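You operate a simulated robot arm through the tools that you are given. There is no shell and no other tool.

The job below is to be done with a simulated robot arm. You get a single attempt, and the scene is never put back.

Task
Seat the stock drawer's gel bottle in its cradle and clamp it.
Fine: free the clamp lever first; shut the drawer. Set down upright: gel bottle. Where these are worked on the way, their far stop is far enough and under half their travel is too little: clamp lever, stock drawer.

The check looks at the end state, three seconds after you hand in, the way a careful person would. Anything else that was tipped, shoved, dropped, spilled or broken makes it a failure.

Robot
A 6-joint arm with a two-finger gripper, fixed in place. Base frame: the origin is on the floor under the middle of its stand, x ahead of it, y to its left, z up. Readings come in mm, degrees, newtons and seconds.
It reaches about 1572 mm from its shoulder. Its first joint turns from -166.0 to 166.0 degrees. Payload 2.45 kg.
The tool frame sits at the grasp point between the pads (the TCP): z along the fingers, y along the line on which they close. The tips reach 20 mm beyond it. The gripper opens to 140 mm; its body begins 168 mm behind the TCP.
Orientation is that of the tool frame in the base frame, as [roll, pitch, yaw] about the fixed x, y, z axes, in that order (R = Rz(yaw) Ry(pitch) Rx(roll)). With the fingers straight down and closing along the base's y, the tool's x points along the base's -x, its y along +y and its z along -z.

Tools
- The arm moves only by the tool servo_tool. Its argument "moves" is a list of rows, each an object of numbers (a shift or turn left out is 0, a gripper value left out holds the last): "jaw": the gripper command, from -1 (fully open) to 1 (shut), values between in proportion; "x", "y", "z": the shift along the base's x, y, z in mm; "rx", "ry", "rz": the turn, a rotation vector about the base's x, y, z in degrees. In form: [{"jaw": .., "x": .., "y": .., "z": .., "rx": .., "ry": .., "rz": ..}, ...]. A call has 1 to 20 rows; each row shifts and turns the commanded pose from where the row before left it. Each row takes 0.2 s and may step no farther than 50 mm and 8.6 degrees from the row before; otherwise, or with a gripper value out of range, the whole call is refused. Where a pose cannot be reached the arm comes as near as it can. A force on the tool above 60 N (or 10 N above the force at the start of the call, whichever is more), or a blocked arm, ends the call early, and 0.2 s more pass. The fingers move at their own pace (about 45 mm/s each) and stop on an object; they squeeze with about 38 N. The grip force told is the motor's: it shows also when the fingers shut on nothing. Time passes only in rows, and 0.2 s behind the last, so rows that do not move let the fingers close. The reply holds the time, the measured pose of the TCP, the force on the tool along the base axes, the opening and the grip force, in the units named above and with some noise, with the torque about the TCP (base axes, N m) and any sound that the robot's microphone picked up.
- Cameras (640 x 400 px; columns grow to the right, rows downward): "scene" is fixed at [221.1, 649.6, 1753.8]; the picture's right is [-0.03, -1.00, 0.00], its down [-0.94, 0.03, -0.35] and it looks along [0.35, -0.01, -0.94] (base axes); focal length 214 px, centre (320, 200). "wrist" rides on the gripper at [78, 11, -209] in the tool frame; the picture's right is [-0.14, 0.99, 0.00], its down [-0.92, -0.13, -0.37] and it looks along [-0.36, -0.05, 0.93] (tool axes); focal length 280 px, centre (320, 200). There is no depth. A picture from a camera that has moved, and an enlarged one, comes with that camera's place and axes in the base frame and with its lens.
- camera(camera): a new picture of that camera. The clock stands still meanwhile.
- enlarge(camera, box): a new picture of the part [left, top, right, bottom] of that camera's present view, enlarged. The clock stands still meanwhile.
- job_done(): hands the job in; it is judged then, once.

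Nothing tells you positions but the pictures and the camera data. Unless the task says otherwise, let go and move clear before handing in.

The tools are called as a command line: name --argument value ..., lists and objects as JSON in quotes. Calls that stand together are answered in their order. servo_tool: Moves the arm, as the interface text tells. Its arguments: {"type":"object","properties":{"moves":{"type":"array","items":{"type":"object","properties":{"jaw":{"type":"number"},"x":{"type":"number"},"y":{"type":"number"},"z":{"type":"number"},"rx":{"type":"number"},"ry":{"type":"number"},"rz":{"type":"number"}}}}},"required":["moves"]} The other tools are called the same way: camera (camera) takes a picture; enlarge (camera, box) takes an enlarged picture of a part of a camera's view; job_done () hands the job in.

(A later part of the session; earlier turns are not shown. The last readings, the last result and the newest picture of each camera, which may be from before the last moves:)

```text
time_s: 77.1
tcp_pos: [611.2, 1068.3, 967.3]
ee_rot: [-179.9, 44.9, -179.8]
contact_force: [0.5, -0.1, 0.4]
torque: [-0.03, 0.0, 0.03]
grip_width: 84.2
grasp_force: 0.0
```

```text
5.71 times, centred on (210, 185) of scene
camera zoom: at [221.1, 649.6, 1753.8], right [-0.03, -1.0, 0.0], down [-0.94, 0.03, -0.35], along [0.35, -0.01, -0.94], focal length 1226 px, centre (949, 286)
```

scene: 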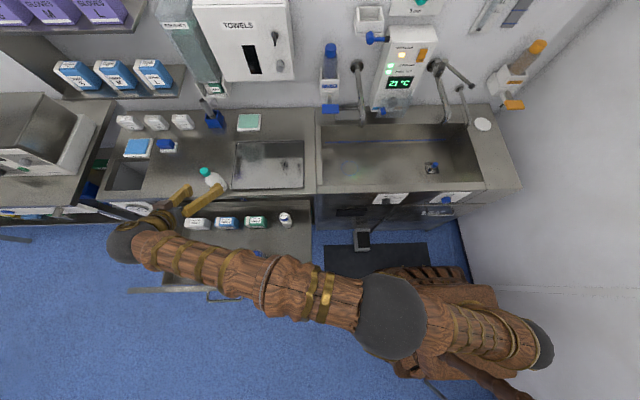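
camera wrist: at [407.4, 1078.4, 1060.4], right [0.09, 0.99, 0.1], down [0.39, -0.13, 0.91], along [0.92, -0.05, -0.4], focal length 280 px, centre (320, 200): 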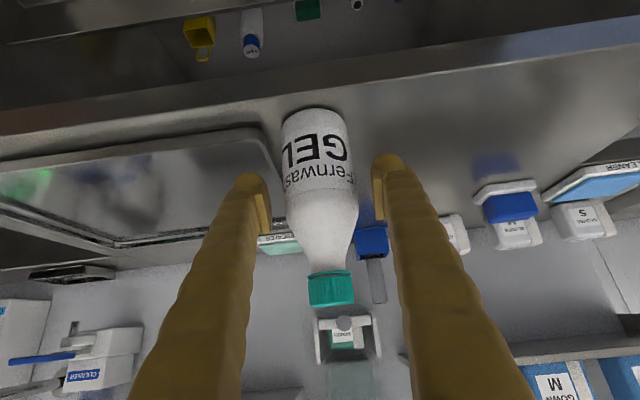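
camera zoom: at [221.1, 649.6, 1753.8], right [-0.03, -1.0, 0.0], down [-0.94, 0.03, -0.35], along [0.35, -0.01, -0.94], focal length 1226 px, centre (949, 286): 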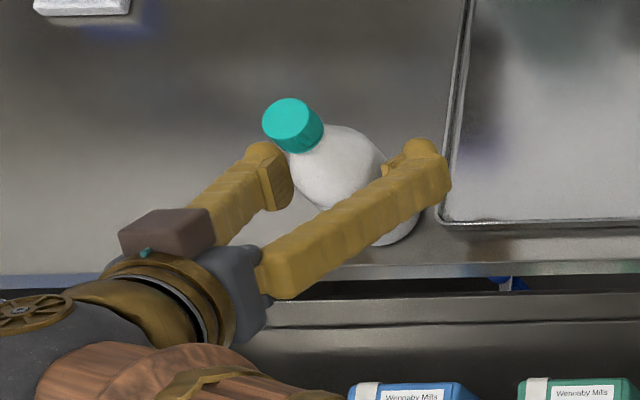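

Well aligned. I'll go 5 mm lower for a fuller hold on the straight body, then close.

servo_tool --moves '[{"z": -5}, {"jaw": 0.2}, {"jaw": 1}, {"jaw": 1}, {"jaw": 1}, {"jaw": 1}]'

camera --camera "wrist"

```text
time_s: 78.5
tcp_pos: [611.8, 1068.9, 963.4]
ee_rot: [-180.0, 44.8, -180.0]
contact_force: [-0.3, -0.7, 0.4]
torque: [-0.14, 0.02, 0.0]
grip_width: 56.5
grasp_force: 37.4
```

```text
taken
camera wrist: at [407.3, 1078.4, 1055.5], right [0.1, 0.99, 0.1], down [0.39, -0.13, 0.91], along [0.92, -0.05, -0.4], focal length 280 px, centre (320, 200)
```

wrist: 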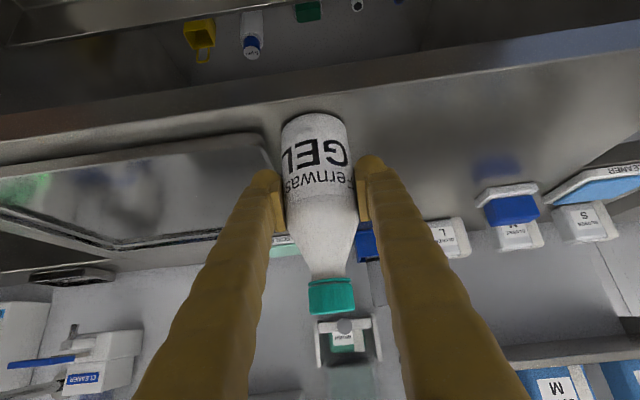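

Body grip is secure (56.5 mm). Lifting and carrying it on an arc toward the cradle, staying within reach.

servo_tool --moves '[{"z": 10}, {"z": 35}, {"z": 40}, {"z": 15, "jaw": 1}, {}]'

servo_tool --moves '[{"y": -17, "z": 35}, {"y": -17, "z": 35}, {"y": -17, "z": 35}, {"y": -17, "z": 34}, {"x": 15, "y": -33, "z": 25}, {"x": 15, "y": -33, "z": 25}, {"x": 15, "y": -33, "z": 25}, {"x": 15, "y": -33, "z": 25}, {"x": 15, "y": -33, "z": 25}, {"x": 15, "y": -33, "z": 25}, {"x": 18, "y": -40, "z": 13}, {"x": 18, "y": -40, "z": 13}, {"x": 18, "y": -40, "z": 13}, {"x": 18, "y": -40, "z": 13}, {"x": 18, "y": -40, "z": 13}, {}]'

camera --camera "scene"

camera --camera "wrist"

```text
time_s: 79.7
tcp_pos: [610.8, 1068.6, 1061.6]
ee_rot: [180.0, 44.9, -180.0]
contact_force: [-0.3, 0.4, -2.0]
torque: [-0.02, 0.04, 0.0]
grip_width: 56.5
grasp_force: 38.4
```

```text
time_s: 83.1
tcp_pos: [791.8, 600.9, 1418.9]
ee_rot: [179.9, 44.8, -179.9]
contact_force: [-0.1, -0.7, -2.8]
torque: [0.0, 0.05, -0.01]
grip_width: 56.7
grasp_force: 38.3
```

```text
taken
```

scene: 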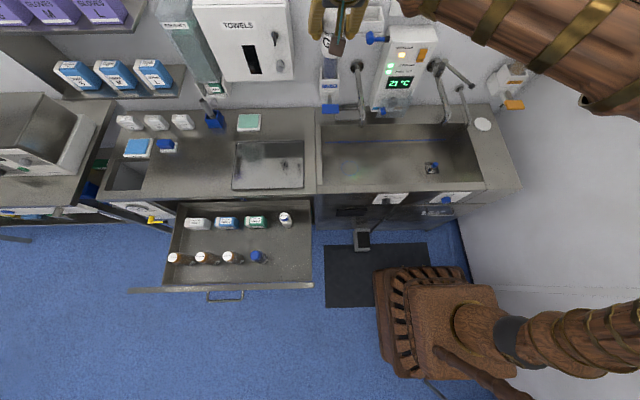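

```text
taken
camera wrist: at [588.0, 611.4, 1511.0], right [0.09, 0.99, 0.1], down [0.39, -0.13, 0.91], along [0.92, -0.05, -0.4], focal length 280 px, centre (320, 200)
```

wrist: 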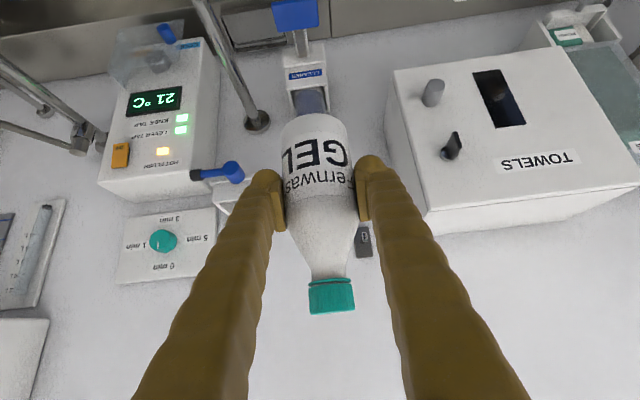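

Carried safely; the lever still lies horizontal. Moving to a staging point directly in front of the cradle.

servo_tool --moves '[{"x": 16, "y": -33}, {"x": 16, "y": -33}, {"x": 16, "y": -33}, {"x": 16, "y": -33}, {}]'

camera --camera "wrist"

enlarge --camera "scene" --box '[330, 0, 430, 80]'

```text
time_s: 84.3
tcp_pos: [855.6, 468.5, 1415.2]
ee_rot: [-180.0, 44.9, -179.8]
contact_force: [-0.1, 0.4, -1.8]
torque: [-0.01, 0.02, 0.05]
grip_width: 56.7
grasp_force: 38.4
```

```text
taken
camera wrist: at [652.0, 479.3, 1508.3], right [0.1, 0.99, 0.1], down [0.39, -0.13, 0.91], along [0.92, -0.05, -0.4], focal length 280 px, centre (320, 200)
```

wrist: 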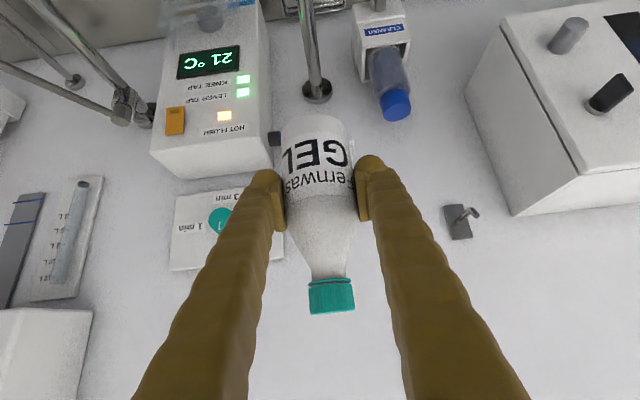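

```text
5.00 times, centred on (380, 40) of scene
camera zoom: at [221.1, 649.6, 1753.8], right [-0.03, -1.0, 0.0], down [-0.94, 0.03, -0.35], along [0.35, -0.01, -0.94], focal length 1072 px, centre (20, 1000)
```

zoom: 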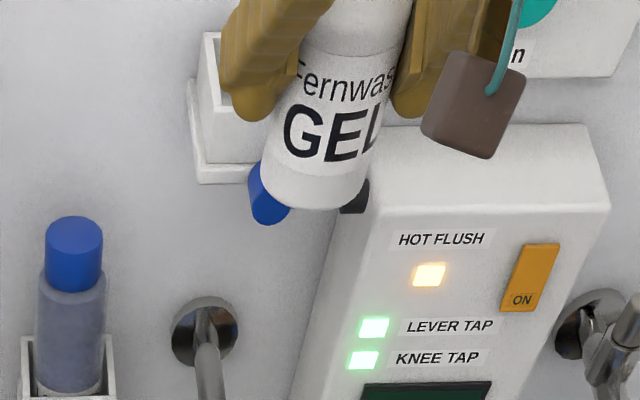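

The base is at z≈1354, 25 mm above the rim. Moving in over the cradle.

servo_tool --moves '[{"x": 35}, {"x": 35}, {"x": 35}, {"x": 30}, {}]'

camera --camera "wrist"

enlarge --camera "scene" --box '[340, 0, 420, 60]'

```text
time_s: 85.5
tcp_pos: [991.1, 470.4, 1415.6]
ee_rot: [179.9, 44.9, -179.9]
contact_force: [0.7, 0.1, -2.3]
torque: [0.01, 0.03, 0.02]
grip_width: 56.7
grasp_force: 38.2
```

```text
taken
camera wrist: at [787.0, 479.4, 1508.7], right [0.1, 0.99, 0.1], down [0.39, -0.13, 0.91], along [0.92, -0.05, -0.4], focal length 280 px, centre (320, 200)
```

wrist: 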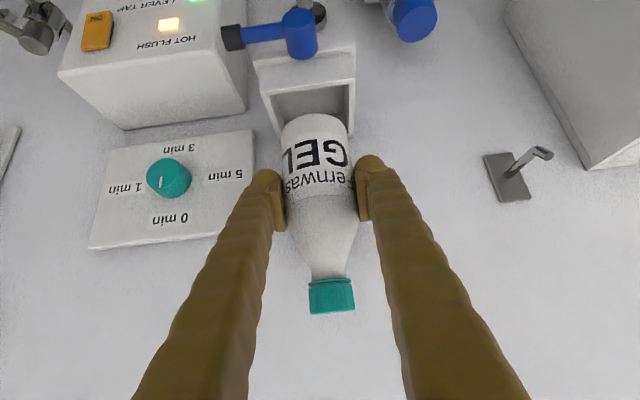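

```text
6.67 times, centred on (380, 30) of scene
camera zoom: at [221.1, 649.6, 1753.8], right [-0.03, -1.0, 0.0], down [-0.94, 0.03, -0.35], along [0.35, -0.01, -0.94], focal length 1430 px, centre (-80, 1333)
```

zoom: 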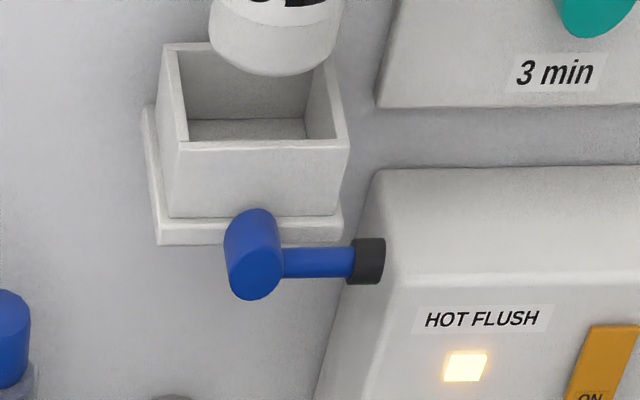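

Very clear view. I'll zoom in further to align the base precisely with the opening.

enlarge --camera "scene" --box '[360, 0, 400, 30]'

enlarge --camera "wrist" --box '[240, 30, 380, 150]'

```text
13.33 times, centred on (380, 15) of scene
camera zoom: at [221.1, 649.6, 1753.8], right [-0.03, -1.0, 0.0], down [-0.94, 0.03, -0.35], along [0.35, -0.01, -0.94], focal length 2860 px, centre (-480, 2667)
```

zoom: 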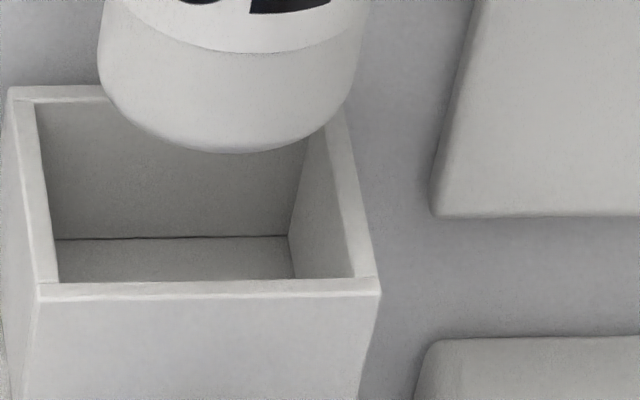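

```text
3.33 times, centred on (310, 90) of wrist
camera zoom: at [787.0, 479.4, 1508.7], right [0.1, 0.99, 0.1], down [0.39, -0.13, 0.91], along [0.92, -0.05, -0.4], focal length 935 px, centre (353, 567)
```

zoom: 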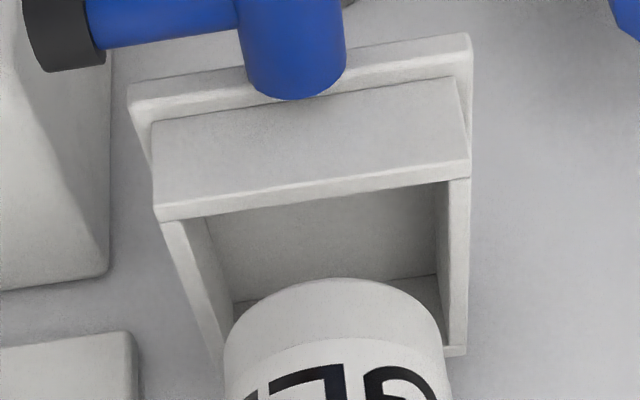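

By comparing both views, the base is about 23 mm above the rim and nearly aligned, just under 1 mm too far to −y. I'll lower to a few mm above the rim and re-check.

servo_tool --moves '[{"y": 1, "z": -6}, {"z": -6}, {"z": -4}, {}]'

enlarge --camera "scene" --box '[360, 0, 400, 30]'

enlarge --camera "wrist" --box '[240, 30, 380, 150]'

```text
time_s: 86.5
tcp_pos: [990.3, 470.1, 1400.6]
ee_rot: [179.9, 44.9, -179.8]
contact_force: [0.9, 0.2, -2.2]
torque: [-0.01, 0.04, 0.0]
grip_width: 56.8
grasp_force: 37.8
```

```text
13.33 times, centred on (380, 15) of scene
camera zoom: at [221.1, 649.6, 1753.8], right [-0.03, -1.0, 0.0], down [-0.94, 0.03, -0.35], along [0.35, -0.01, -0.94], focal length 2860 px, centre (-480, 2667)
```

zoom: 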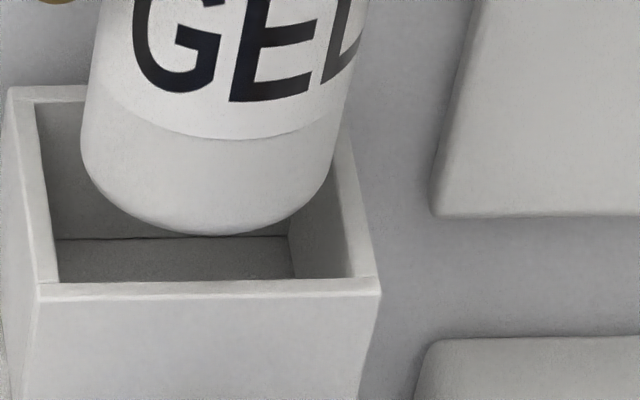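

```text
3.33 times, centred on (310, 90) of wrist
camera zoom: at [786.4, 480.3, 1493.1], right [0.1, 0.99, 0.1], down [0.39, -0.13, 0.91], along [0.92, -0.05, -0.4], focal length 935 px, centre (353, 567)
```

zoom: 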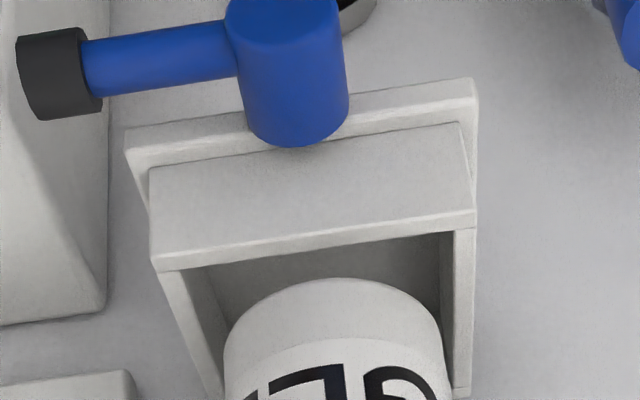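

The base is now about 7 mm above the rim and well centred; I'll nudge 2 mm deeper and start lowering into the cradle, watching force.

servo_tool --moves '[{"x": 2}, {"z": -4}, {"z": -4}, {"z": -3}, {"z": -3}, {}]'

enlarge --camera "scene" --box '[350, 0, 400, 38]'

enlarge --camera "wrist" --box '[240, 50, 380, 170]'

```text
time_s: 87.9
tcp_pos: [991.3, 471.7, 1388.2]
ee_rot: [179.9, 45.1, -179.9]
contact_force: [14.8, 0.2, 20.6]
torque: [-0.08, -0.27, 0.05]
grip_width: 56.8
grasp_force: 38.2
```

```text
10.53 times, centred on (375, 19) of scene
camera zoom: at [221.1, 649.6, 1753.8], right [-0.03, -1.0, 0.0], down [-0.94, 0.03, -0.35], along [0.35, -0.01, -0.94], focal length 2258 px, centre (-259, 2105)
```

zoom: 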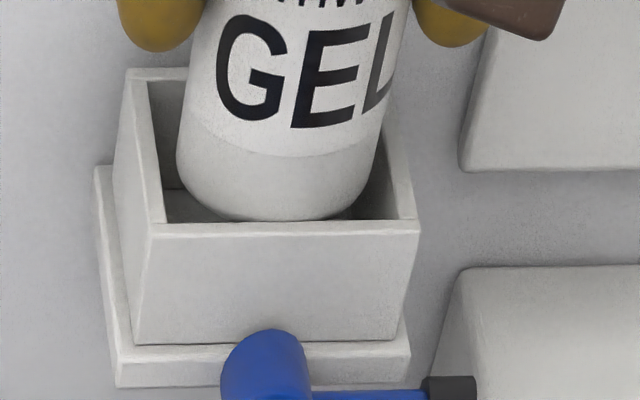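

```text
3.33 times, centred on (310, 110) of wrist
camera zoom: at [787.7, 480.0, 1480.4], right [0.09, 0.99, 0.1], down [0.39, -0.13, 0.91], along [0.92, -0.05, -0.4], focal length 935 px, centre (353, 500)
```

zoom: 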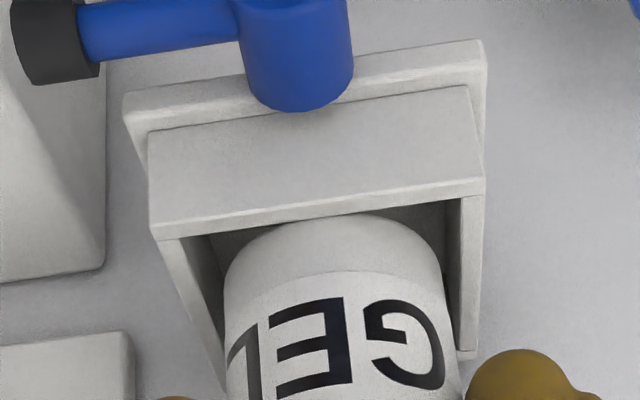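

The base edge is touching the front rim (force +x, +z). I'll raise slightly, shift deeper by 4 mm and try again.

servo_tool --moves '[{"z": 5}, {"x": 4}, {}, {"z": -3}, {"z": -3}, {}]'

enlarge --camera "scene" --box '[350, 0, 400, 38]'

```text
time_s: 89.3
tcp_pos: [994.8, 471.4, 1385.3]
ee_rot: [180.0, 44.9, -179.8]
contact_force: [1.0, 0.0, -3.0]
torque: [0.02, -0.01, -0.02]
grip_width: 56.5
grasp_force: 37.6
```

```text
10.53 times, centred on (375, 19) of scene
camera zoom: at [221.1, 649.6, 1753.8], right [-0.03, -1.0, 0.0], down [-0.94, 0.03, -0.35], along [0.35, -0.01, -0.94], focal length 2258 px, centre (-259, 2105)
```

zoom: 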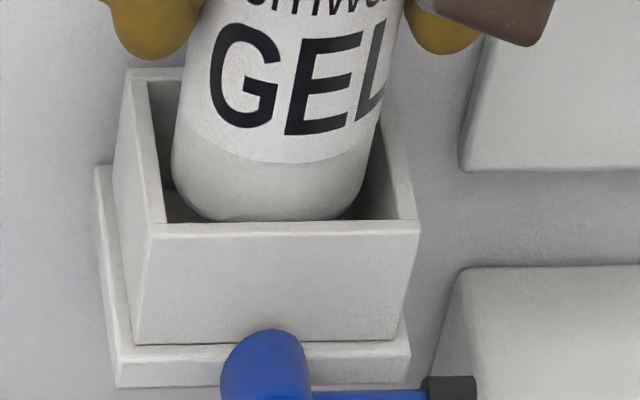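

It's now entering the cradle freely. Continuing down in small steps.

servo_tool --moves '[{"z": -4}, {"z": -4}, {"z": -3}, {}]'

servo_tool --moves '[{"z": -3}, {"z": -3}, {}]'

enlarge --camera "scene" --box '[350, 0, 400, 38]'

```text
time_s: 90.3
tcp_pos: [994.6, 470.5, 1373.6]
ee_rot: [180.0, 44.9, -179.9]
contact_force: [0.9, -0.5, -3.6]
torque: [-0.02, -0.02, 0.0]
grip_width: 56.6
grasp_force: 38.3
```

```text
time_s: 91.1
tcp_pos: [995.8, 470.3, 1368.8]
ee_rot: [179.9, 44.9, -179.9]
contact_force: [0.8, 0.6, -3.7]
torque: [0.0, 0.01, 0.01]
grip_width: 56.8
grasp_force: 37.9
```

```text
10.53 times, centred on (375, 19) of scene
camera zoom: at [221.1, 649.6, 1753.8], right [-0.03, -1.0, 0.0], down [-0.94, 0.03, -0.35], along [0.35, -0.01, -0.94], focal length 2258 px, centre (-259, 2105)
```

zoom: 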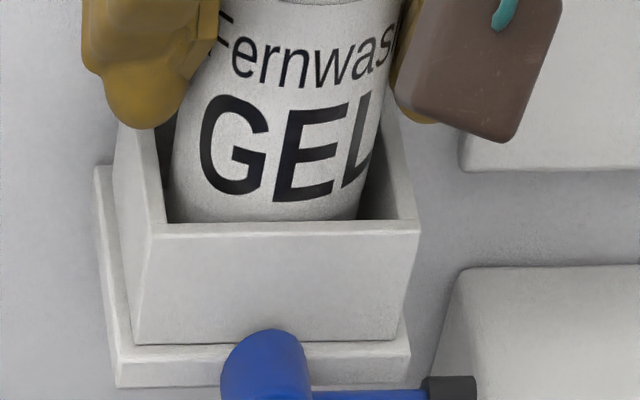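

servo_tool --moves '[{"z": -2}, {"z": -2}, {}]'

servo_tool --moves '[{"z": -1}, {"z": -1}, {}]'

servo_tool --moves '[{"z": -1}, {}]'

```text
time_s: 91.9
tcp_pos: [995.0, 470.3, 1363.6]
ee_rot: [180.0, 44.9, -179.9]
contact_force: [0.7, 0.3, -2.3]
torque: [0.0, 0.05, -0.02]
grip_width: 56.4
grasp_force: 38.4
```

```text
time_s: 92.7
tcp_pos: [995.1, 470.4, 1363.3]
ee_rot: [-180.0, 45.0, -180.0]
contact_force: [0.6, 0.6, 1.8]
torque: [-0.03, -0.11, 0.05]
grip_width: 56.5
grasp_force: 38.3
```

```text
time_s: 93.3
tcp_pos: [994.7, 471.1, 1362.8]
ee_rot: [179.8, 45.0, -179.8]
contact_force: [-4.1, 2.5, 12.2]
torque: [-0.09, 0.13, -0.03]
grip_width: 56.6
grasp_force: 38.1
```

The bottle is on the cradle floor (upward reaction of 12 N). I'll ease off and release it with a modest opening.

servo_tool --moves '[{"z": 1}, {"jaw": 0.1}, {"jaw": 0.0}, {"jaw": 0.0}, {}]'

enlarge --camera "scene" --box '[340, 0, 420, 60]'

camera --camera "wrist"

```text
time_s: 94.5
tcp_pos: [996.1, 471.3, 1362.4]
ee_rot: [179.9, 44.9, -179.9]
contact_force: [-0.1, -0.2, 0.7]
torque: [-0.01, -0.02, -0.02]
grip_width: 70.1
grasp_force: 0.0
```

```text
6.67 times, centred on (380, 30) of scene
camera zoom: at [221.1, 649.6, 1753.8], right [-0.03, -1.0, 0.0], down [-0.94, 0.03, -0.35], along [0.35, -0.01, -0.94], focal length 1430 px, centre (-80, 1333)
```

zoom: 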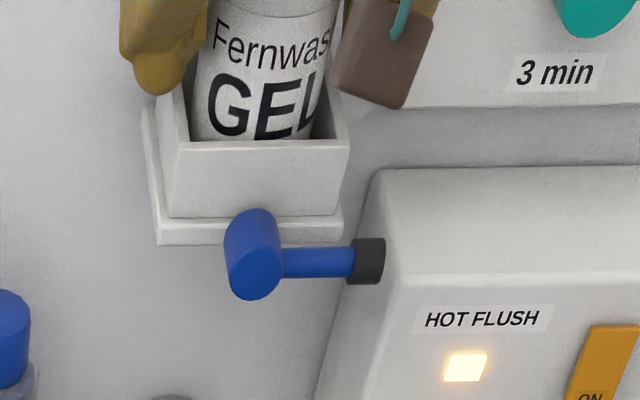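

```text
taken
camera wrist: at [791.8, 480.9, 1455.1], right [0.1, 0.99, 0.1], down [0.39, -0.13, 0.91], along [0.92, -0.05, -0.4], focal length 280 px, centre (320, 200)
```

wrist: 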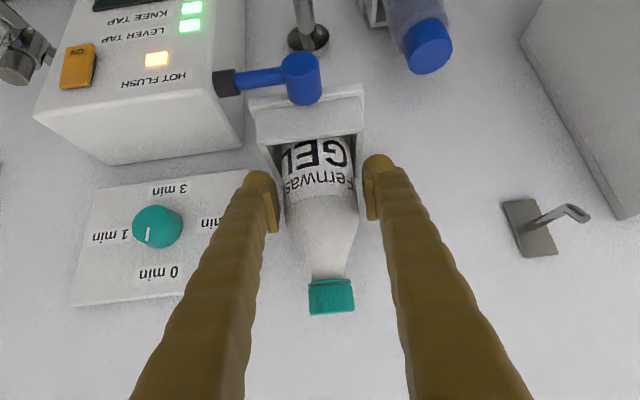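

The bottle stands in the cradle, released. Retreating straight back along the tool axis.

servo_tool --moves '[{"x": -15, "z": 15}, {"x": -28, "z": 28}, {"x": -30, "z": 30}, {"x": -30, "z": 30}, {"x": -30}, {}]'

camera --camera "wrist"

enlarge --camera "scene" --box '[320, 0, 420, 75]'

```text
time_s: 95.9
tcp_pos: [862.4, 471.1, 1467.2]
ee_rot: [-180.0, 44.8, -180.0]
contact_force: [0.7, 0.3, -0.5]
torque: [-0.02, -0.03, 0.0]
grip_width: 70.0
grasp_force: 0.1
```

```text
taken
camera wrist: at [659.1, 480.6, 1559.7], right [0.1, 0.99, 0.1], down [0.39, -0.13, 0.91], along [0.91, -0.05, -0.4], focal length 280 px, centre (320, 200)
```

wrist: 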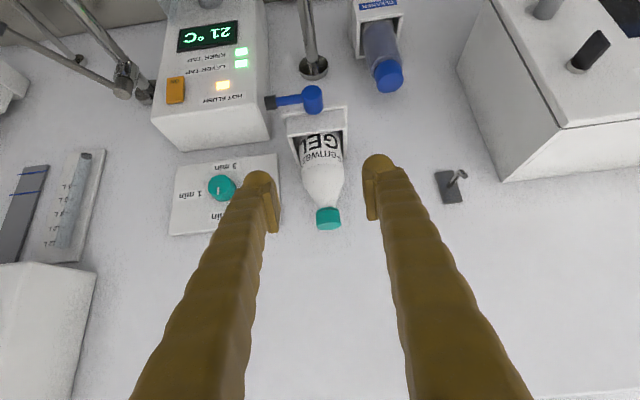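

```text
5.33 times, centred on (370, 38) of scene
camera zoom: at [221.1, 649.6, 1753.8], right [-0.03, -1.0, 0.0], down [-0.94, 0.03, -0.35], along [0.35, -0.01, -0.94], focal length 1144 px, centre (53, 1067)
```

zoom: 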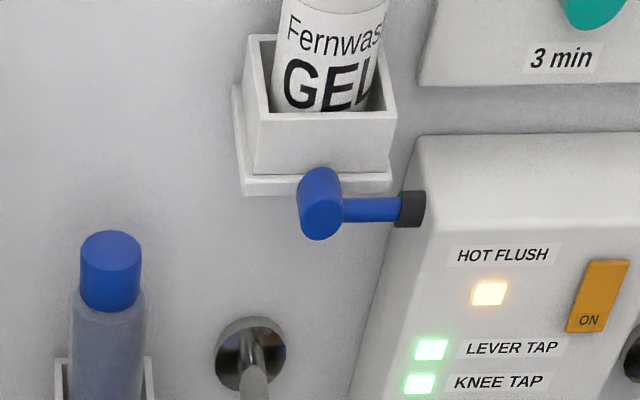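

The bottle stands seated and upright. Next I'll clamp it: close the fingers, move above the horizontal lever, and press it down around its arc.

servo_tool --moves '[{"y": -26, "jaw": 1}, {"y": -26, "x": 10, "z": -25}, {"y": -25, "x": 14, "z": -30}, {"x": 14, "z": -32}, {"x": 14, "z": -30}, {"x": 12, "z": -8}, {}, {}]'

camera --camera "wrist"

enlarge --camera "scene" --box '[320, 0, 420, 75]'

```text
time_s: 97.7
tcp_pos: [925.1, 392.9, 1340.8]
ee_rot: [-180.0, 45.0, -179.9]
contact_force: [0.3, -0.7, 0.1]
torque: [0.02, -0.01, 0.01]
grip_width: 0.0
grasp_force: 29.4
```

```text
taken
camera wrist: at [722.4, 402.8, 1433.5], right [0.1, 0.99, 0.1], down [0.39, -0.13, 0.91], along [0.92, -0.05, -0.4], focal length 280 px, centre (320, 200)
```

wrist: 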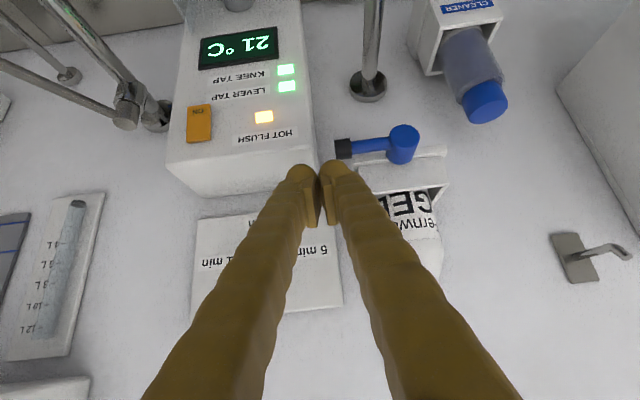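

```text
5.33 times, centred on (370, 38) of scene
camera zoom: at [221.1, 649.6, 1753.8], right [-0.03, -1.0, 0.0], down [-0.94, 0.03, -0.35], along [0.35, -0.01, -0.94], focal length 1144 px, centre (53, 1067)
```

zoom: 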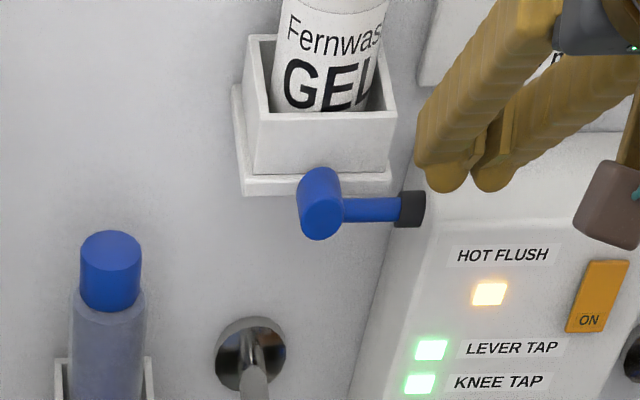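

The closed fingertips are just above the lever's grip. Pressing down along the arc now.

servo_tool --moves '[{"y": 4, "z": -11}, {"z": -9}, {"z": -8}, {"z": -8}, {"y": 2, "z": -8}, {"y": 4, "z": -7}, {}]'

camera --camera "wrist"

enlarge --camera "scene" --box '[320, 0, 420, 75]'

```text
time_s: 99.3
tcp_pos: [925.2, 403.1, 1289.2]
ee_rot: [180.0, 44.9, -179.8]
contact_force: [-0.5, 0.4, 1.4]
torque: [0.0, 0.01, 0.01]
grip_width: 0.2
grasp_force: 29.3
```

```text
taken
camera wrist: at [722.8, 413.2, 1381.8], right [0.1, 0.99, 0.1], down [0.39, -0.13, 0.91], along [0.92, -0.05, -0.4], focal length 280 px, centre (320, 200)
```

wrist: 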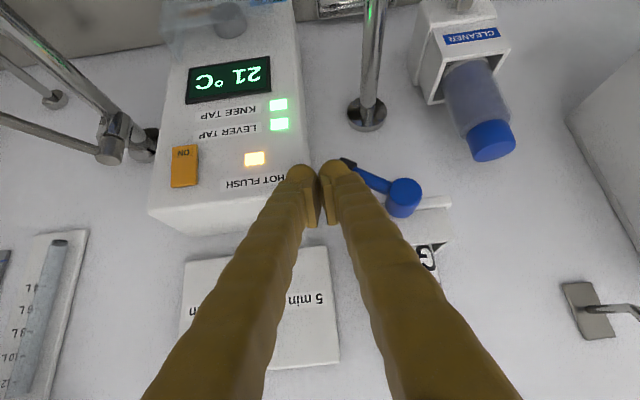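

```text
5.33 times, centred on (370, 38) of scene
camera zoom: at [221.1, 649.6, 1753.8], right [-0.03, -1.0, 0.0], down [-0.94, 0.03, -0.35], along [0.35, -0.01, -0.94], focal length 1144 px, centre (53, 1067)
```

zoom: 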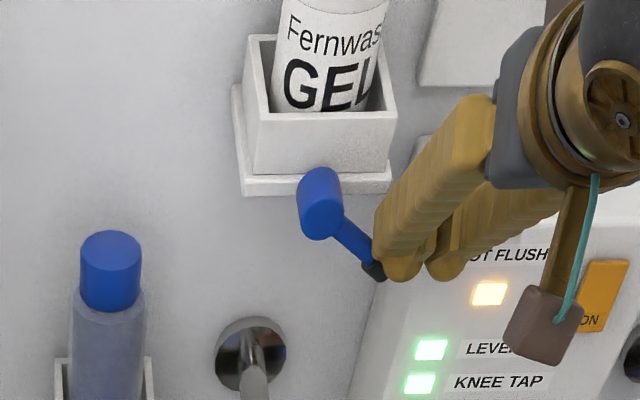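

The lever is coming down nicely. Continuing the arc.

servo_tool --moves '[{"y": 5, "z": -6}, {"y": 5, "z": -6}, {"y": 6, "z": -5}, {"y": 6, "z": -4}, {}]'

camera --camera "wrist"

enlarge --camera "scene" --box '[320, 0, 420, 75]'

```text
time_s: 100.5
tcp_pos: [925.2, 425.3, 1267.4]
ee_rot: [180.0, 44.9, -180.0]
contact_force: [-0.9, -1.2, 2.2]
torque: [0.03, -0.01, 0.03]
grip_width: 0.0
grasp_force: 29.9
```

```text
taken
camera wrist: at [722.4, 435.0, 1360.5], right [0.1, 0.99, 0.1], down [0.39, -0.13, 0.91], along [0.92, -0.05, -0.4], focal length 280 px, centre (320, 200)
```

wrist: 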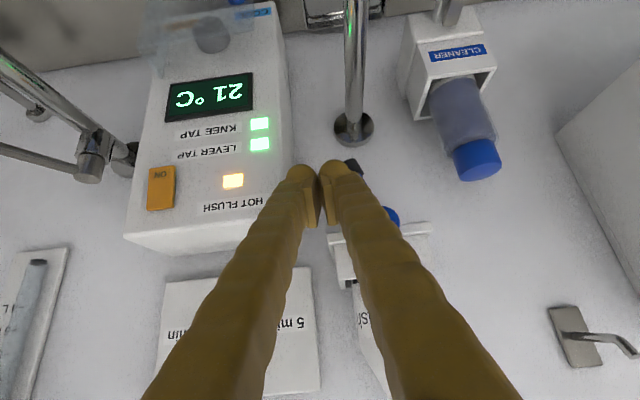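

```text
5.33 times, centred on (370, 38) of scene
camera zoom: at [221.1, 649.6, 1753.8], right [-0.03, -1.0, 0.0], down [-0.94, 0.03, -0.35], along [0.35, -0.01, -0.94], focal length 1144 px, centre (53, 1067)
```

zoom: 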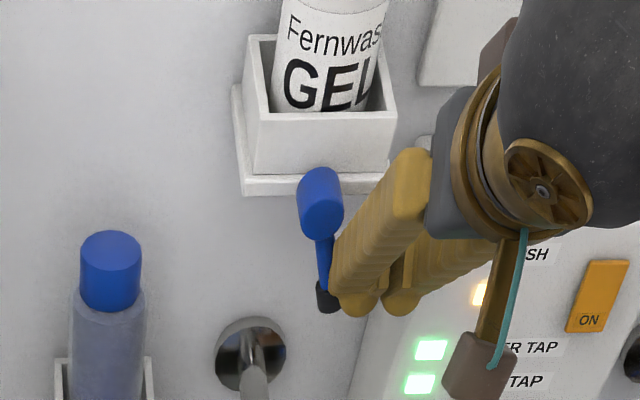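

Nearly there: the lever needs about 17 mm more at its tip to reach its original vertical stop. Pushing on gently.

servo_tool --moves '[{"y": 5, "z": -2}, {"y": 5, "z": -1}, {"y": 3}, {"y": 2}, {}]'

enlarge --camera "scene" --box '[320, 0, 420, 75]'

```text
time_s: 101.7
tcp_pos: [926.5, 439.2, 1265.7]
ee_rot: [180.0, 44.9, -179.9]
contact_force: [-5.3, -30.3, 0.7]
torque: [0.4, -0.1, -0.12]
grip_width: 0.1
grasp_force: 28.9
```

```text
5.33 times, centred on (370, 38) of scene
camera zoom: at [221.1, 649.6, 1753.8], right [-0.03, -1.0, 0.0], down [-0.94, 0.03, -0.35], along [0.35, -0.01, -0.94], focal length 1144 px, centre (53, 1067)
```

zoom: 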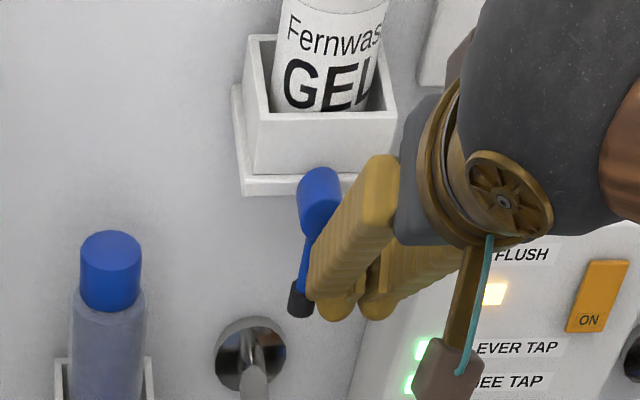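

The lever is vertical again and against its clamped stop (30 N). Backing off and retreating.

servo_tool --moves '[{"y": -8}, {"y": -8}, {"x": -30}, {"x": -40}, {"x": -40, "z": 20}, {}]'

camera --camera "wrist"

enlarge --camera "scene" --box '[320, 0, 420, 75]'

```text
time_s: 103.1
tcp_pos: [818.7, 424.0, 1285.5]
ee_rot: [179.9, 45.0, -179.8]
contact_force: [0.4, 0.3, 0.0]
torque: [-0.01, 0.0, 0.0]
grip_width: 0.0
grasp_force: 29.3
```

```text
taken
camera wrist: at [615.5, 433.3, 1377.9], right [0.1, 0.99, 0.1], down [0.39, -0.13, 0.91], along [0.92, -0.05, -0.4], focal length 280 px, centre (320, 200)
```

wrist: 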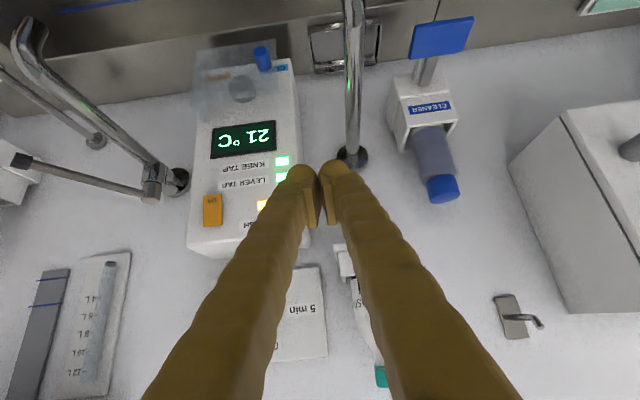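

```text
5.33 times, centred on (370, 38) of scene
camera zoom: at [221.1, 649.6, 1753.8], right [-0.03, -1.0, 0.0], down [-0.94, 0.03, -0.35], along [0.35, -0.01, -0.94], focal length 1144 px, centre (53, 1067)
```

zoom: 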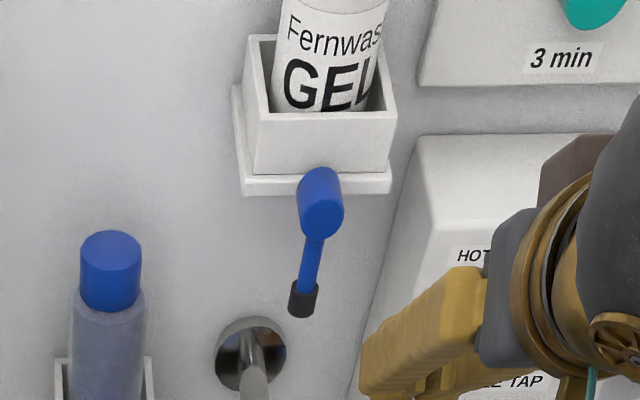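

The lever is back exactly at its clamped position and the bottle stands seated. Now for the drawer: I'll untilt the tool and travel back over to the handle by the known route.

servo_tool --moves '[{"x": -28, "z": 19, "ry": 7.5}, {"x": -28, "z": 19, "ry": 7.5}, {"x": -28, "z": 19, "ry": 7.5}, {"x": -28, "z": 19, "ry": 7.5}, {"x": -28, "z": 19, "ry": 7.5}, {"x": -28, "z": 19, "ry": 7.5}, {}]'

servo_tool --moves '[{"x": -35, "y": 30}, {"x": -35, "y": 30}, {"x": -35, "y": 30}, {"x": -35, "y": 30}, {"x": -35, "y": 30}, {"x": -30, "y": 30}, {"y": 36, "z": -30}, {"y": 36, "z": -30}, {"y": 36, "z": -30}, {"y": 36, "z": -30}, {"y": 36, "z": -30}, {"y": 36, "z": -30}, {"y": 36, "z": -30}, {"y": 36, "z": -30}, {"y": 36, "z": -30}, {"y": 36, "z": -20}, {"y": 36}, {}]'

```text
time_s: 104.7
tcp_pos: [649.1, 425.9, 1398.6]
ee_rot: [179.9, -0.2, -179.9]
contact_force: [0.3, 0.9, -0.5]
torque: [0.0, 0.01, 0.0]
grip_width: 0.1
grasp_force: 29.2
```

```text
time_s: 108.5
tcp_pos: [445.3, 1000.7, 1108.6]
ee_rot: [179.8, -0.1, -179.9]
contact_force: [-0.9, 0.6, 1.3]
torque: [-0.02, 0.0, 0.02]
grip_width: 0.0
grasp_force: 30.2
```

servo_tool --moves '[{"x": -43, "y": 5, "z": 1, "jaw": 0.1}, {"x": -43, "y": 5, "z": 1}, {"x": -43, "y": 5, "z": 1}, {"x": -43, "y": 5, "z": 1}, {"x": -43, "y": 5, "z": 1}, {"x": -42, "y": 5, "z": 1}, {"rz": 8.2, "x": -10}, {"rz": 8.2, "x": -10}, {"rz": 8.2, "x": -10}, {"rz": 8.2, "x": -10}, {"rz": 8.2, "x": -10}, {"rz": 8.2, "x": -10}, {"rz": 8.2, "x": -10}, {"rz": 8.2, "x": -10}, {"rz": 8.2, "x": -10}, {"rz": 8.2, "x": -10}, {"rz": 7.9, "x": -10}, {}]'

servo_tool --moves '[{"ry": -7.5}, {"ry": -7.5}, {"ry": -7.5}, {"ry": -7.5}, {"ry": -7.5}, {"ry": -7.5}, {}]'

camera --camera "wrist"

camera --camera "scene"

```text
time_s: 112.3
tcp_pos: [76.7, 1030.6, 1114.5]
ee_rot: [180.0, -0.2, -89.8]
contact_force: [0.5, -0.7, -0.2]
torque: [0.04, 0.03, -0.03]
grip_width: 63.0
grasp_force: 0.1
```

```text
time_s: 113.9
tcp_pos: [76.0, 1030.9, 1116.0]
ee_rot: [-134.9, -0.1, -90.0]
contact_force: [-0.1, -0.3, 0.0]
torque: [-0.01, -0.01, 0.03]
grip_width: 63.1
grasp_force: 0.0
```

```text
taken
camera wrist: at [-80.2, 952.5, 1255.3], right [-0.7, 0.14, -0.7], down [-0.17, 0.92, 0.35], along [0.69, 0.36, -0.62], focal length 280 px, centre (320, 200)
```

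wrist: 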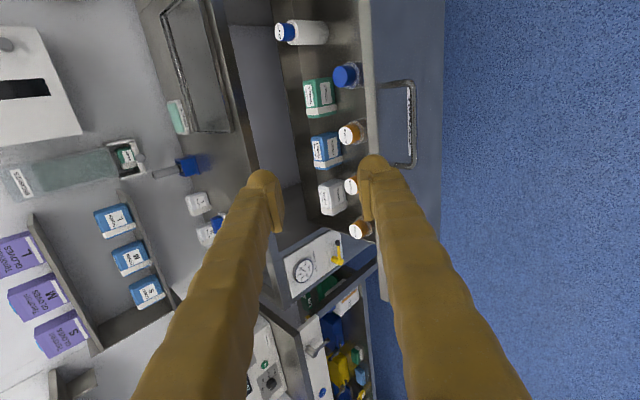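

```text
taken
```

scene: 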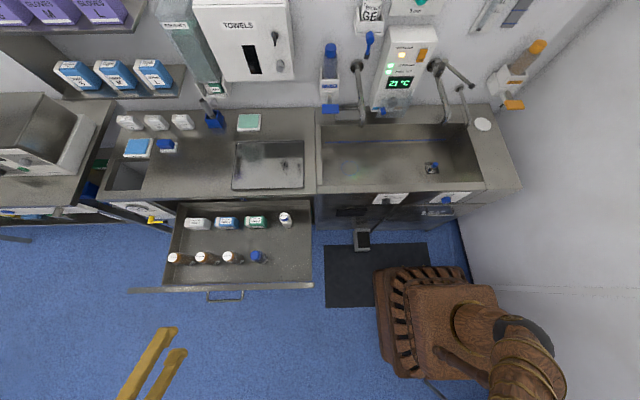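

Lining up with the handle again at the drawer's open position.

servo_tool --moves '[{"z": -40, "ry": -7.5}, {"z": -40, "ry": -7.5}, {"z": -40, "ry": -7.5}, {"z": -45, "ry": -7.5}, {"z": -48}, {"z": -46}, {}]'

camera --camera "wrist"

```text
time_s: 115.5
tcp_pos: [76.3, 1030.6, 855.6]
ee_rot: [-105.0, 0.0, -90.1]
contact_force: [-0.6, 0.2, -0.4]
torque: [-0.01, 0.0, 0.01]
grip_width: 62.9
grasp_force: 0.0
```

```text
taken
camera wrist: at [-128.6, 952.6, 899.5], right [-0.26, 0.14, -0.96], down [-0.32, 0.92, 0.22], along [0.91, 0.36, -0.19], focal length 280 px, centre (320, 200)
```

wrist: 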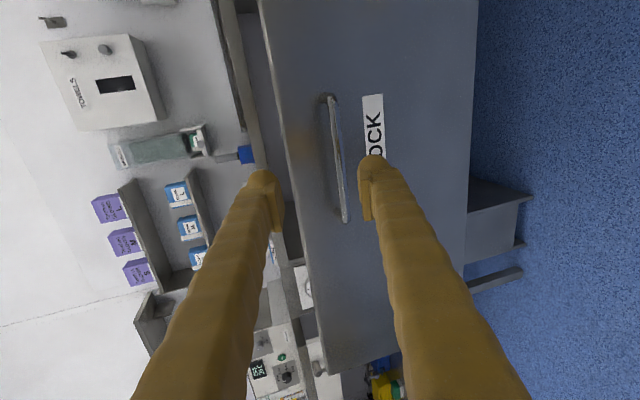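

servo_tool --moves '[{"z": -21}, {"x": 20, "z": -5.2}, {"x": 20, "z": -5.2}, {"x": 20, "z": -5.2}, {"x": 16, "z": -4.5}, {}]'

camera --camera "wrist"

```text
time_s: 116.9
tcp_pos: [152.4, 1029.7, 815.3]
ee_rot: [-105.0, -0.1, -90.2]
contact_force: [-0.2, 0.7, -0.2]
torque: [-0.01, -0.01, 0.0]
grip_width: 63.3
grasp_force: 0.1
```

```text
taken
camera wrist: at [-53.5, 951.8, 858.3], right [-0.26, 0.14, -0.96], down [-0.32, 0.92, 0.22], along [0.91, 0.36, -0.19], focal length 280 px, centre (320, 200)
```

wrist: 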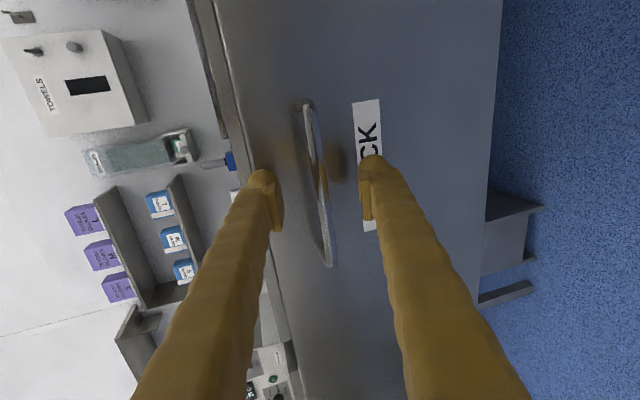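

Bar is between the pads again. I'll grip it and push the drawer in steadily.

servo_tool --moves '[{"jaw": 1, "z": -1}, {"jaw": 1}, {"jaw": 1}, {"jaw": 1}, {"jaw": 1}, {"jaw": 1}]'

servo_tool --moves '[{"x": 8}, {"x": 12}, {"x": 16}, {"x": 18}, {"x": 18}, {"x": 18}, {"x": 18}, {"x": 18}, {"x": 18}, {"x": 18}, {"x": 18}, {"x": 16}, {"x": 12}, {"x": 8}, {}]'

camera --camera "scene"

```text
time_s: 118.3
tcp_pos: [152.6, 1030.4, 813.0]
ee_rot: [-105.0, -0.1, -90.1]
contact_force: [-1.5, 1.7, -15.3]
torque: [0.19, 0.1, 0.08]
grip_width: 8.4
grasp_force: 36.3
```

```text
time_s: 121.2
tcp_pos: [359.0, 1034.1, 812.2]
ee_rot: [-105.0, -0.1, -89.9]
contact_force: [-0.6, -30.6, -2.4]
torque: [-0.03, 0.0, -0.11]
grip_width: 7.8
grasp_force: 35.9
stopped in row 14: the force on the tool passed its limit at 62 N (the readings are from after the stop); the commanded pose is now the measured one
```

```text
taken
```

scene: 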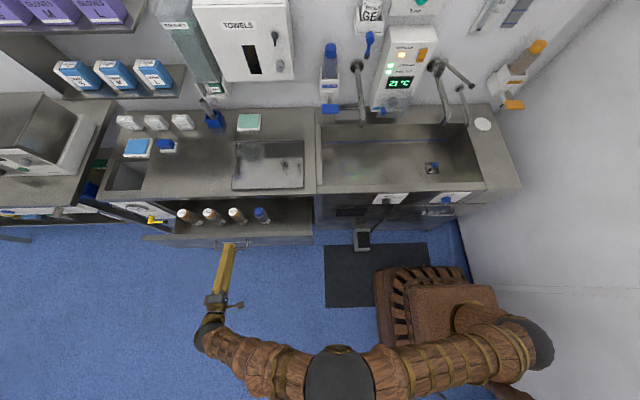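

The force limit tripped sideways (friction on the gripped bar), with the drawer about half closed. I'll loosen the jaw and push with the fingertips against the drawer face instead.

servo_tool --moves '[{"jaw": 0.5}, {"jaw": 0.5}, {"jaw": 0.5}, {}]'

camera --camera "wrist"

enlarge --camera "scene" --box '[130, 180, 330, 300]'

```text
time_s: 122.2
tcp_pos: [357.6, 1035.2, 813.4]
ee_rot: [-105.0, 0.0, -89.7]
contact_force: [0.0, -0.9, -0.3]
torque: [0.0, -0.02, 0.01]
grip_width: 35.0
grasp_force: 0.0
```

```text
taken
camera wrist: at [153.5, 955.8, 857.2], right [-0.26, 0.14, -0.96], down [-0.33, 0.92, 0.22], along [0.91, 0.37, -0.19], focal length 280 px, centre (320, 200)
```

wrist: 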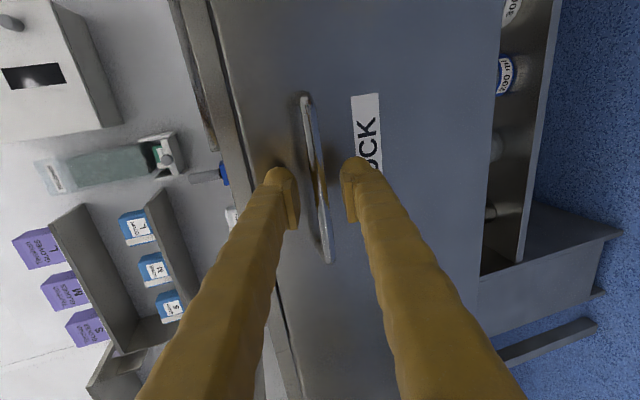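

```text
3.20 times, centred on (230, 240) of scene
camera zoom: at [221.1, 649.6, 1753.8], right [-0.03, -1.0, 0.0], down [-0.94, 0.03, -0.35], along [0.35, -0.01, -0.94], focal length 686 px, centre (608, 72)
```

zoom: 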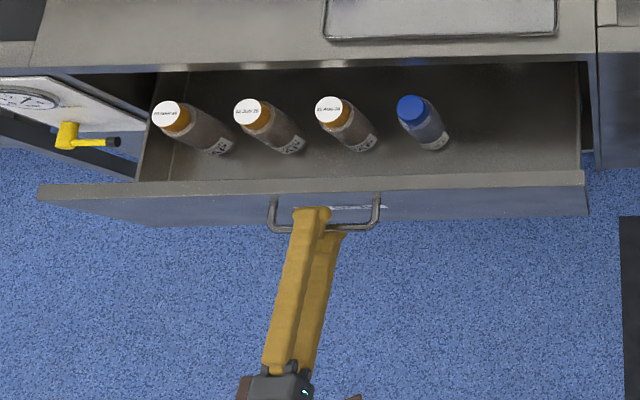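

servo_tool --moves '[{"x": 8, "y": -2}, {"x": 6, "y": -2}, {"x": 6}, {"x": 8}, {"x": 10}, {"x": 12}, {"x": 12}, {"x": 12}, {"x": 12}, {"x": 10}, {"x": 8}, {}]'

enlarge --camera "scene" --box '[130, 180, 330, 300]'

```text
time_s: 124.8
tcp_pos: [463.0, 1031.8, 813.0]
ee_rot: [-105.2, 0.0, -89.8]
contact_force: [0.3, -0.8, -0.1]
torque: [0.03, 0.03, 0.02]
grip_width: 35.3
grasp_force: 0.0
```

```text
3.20 times, centred on (230, 240) of scene
camera zoom: at [221.1, 649.6, 1753.8], right [-0.03, -1.0, 0.0], down [-0.94, 0.03, -0.35], along [0.35, -0.01, -0.94], focal length 686 px, centre (608, 72)
```

zoom: 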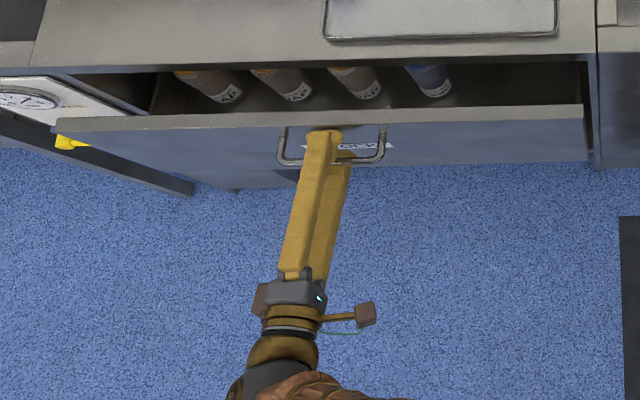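

Moving freely with all items steady. Continuing to close, slower near the end.

servo_tool --moves '[{"x": 8}, {"x": 10}, {"x": 10}, {"x": 10}, {"x": 10}, {"x": 8}, {"x": 6}, {"x": 5}, {"x": 4}, {}]'

enlarge --camera "scene" --box '[130, 150, 330, 270]'

camera --camera "wrist"

```text
time_s: 127.0
tcp_pos: [533.3, 1031.5, 813.3]
ee_rot: [-105.1, 0.1, -89.8]
contact_force: [-0.7, 0.7, 0.1]
torque: [0.0, 0.02, 0.02]
grip_width: 34.7
grasp_force: 0.0
```

```text
3.20 times, centred on (230, 210) of scene
camera zoom: at [221.1, 649.6, 1753.8], right [-0.03, -1.0, 0.0], down [-0.94, 0.03, -0.35], along [0.35, -0.01, -0.94], focal length 686 px, centre (608, 168)
```

zoom: 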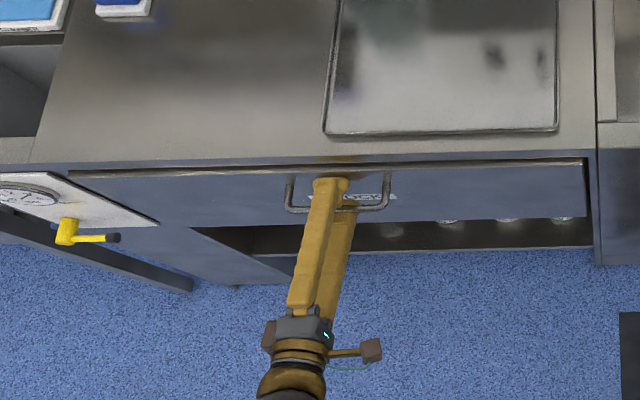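

```text
taken
camera wrist: at [329.0, 951.1, 857.1], right [-0.26, 0.14, -0.96], down [-0.33, 0.92, 0.22], along [0.91, 0.37, -0.19], focal length 280 px, centre (320, 200)
```

wrist: 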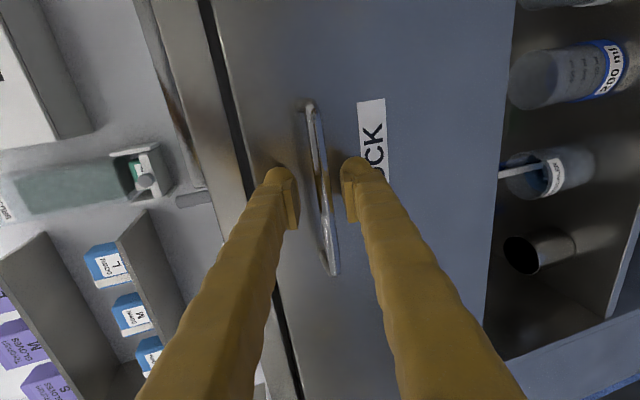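

Almost closed. Pushing the last millimetres until I feel the stop.

servo_tool --moves '[{"x": 3}, {"x": 3}, {"x": 2}, {}]'

servo_tool --moves '[{"x": 2}, {"x": 2}, {}]'

```text
time_s: 128.0
tcp_pos: [541.1, 1030.5, 813.4]
ee_rot: [-105.1, 0.0, -89.7]
contact_force: [-0.4, -0.2, 0.3]
torque: [-0.03, 0.0, -0.01]
grip_width: 35.1
grasp_force: 0.1
```

```text
time_s: 128.8
tcp_pos: [543.2, 1032.4, 813.5]
ee_rot: [-105.2, 0.0, -89.8]
contact_force: [-39.1, -14.1, 7.1]
torque: [0.25, -1.15, -0.45]
grip_width: 33.7
grasp_force: 0.1
```

The drawer reached its closed stop (39 N). Backing the fingers off the handle along the tool axis and checking everything.

servo_tool --moves '[{"x": -6, "z": 1.5}, {"x": -20, "z": 5}, {"x": -30, "z": 8}, {"x": -40, "z": 10}, {"x": -40, "z": 10}, {}]'

camera --camera "wrist"

enlarge --camera "scene" --box '[190, 180, 330, 240]'

```text
time_s: 130.2
tcp_pos: [409.6, 1030.8, 846.6]
ee_rot: [-105.2, 0.0, -89.7]
contact_force: [0.0, -0.2, 0.6]
torque: [0.01, -0.01, 0.02]
grip_width: 35.0
grasp_force: 0.0
```

```text
taken
camera wrist: at [204.4, 951.3, 891.5], right [-0.26, 0.14, -0.96], down [-0.33, 0.92, 0.22], along [0.91, 0.37, -0.19], focal length 280 px, centre (320, 200)
```

wrist: 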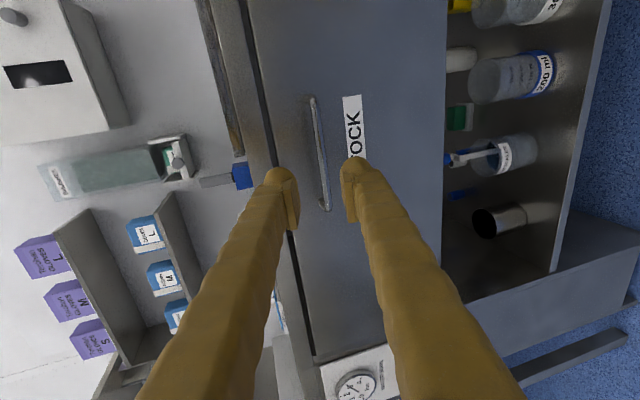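

```text
4.57 times, centred on (260, 210) of scene
camera zoom: at [221.1, 649.6, 1753.8], right [-0.03, -1.0, 0.0], down [-0.94, 0.03, -0.35], along [0.35, -0.01, -0.94], focal length 980 px, centre (594, 154)
```

zoom: 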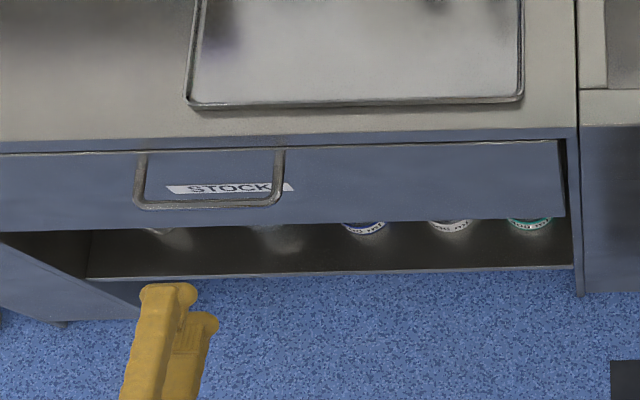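

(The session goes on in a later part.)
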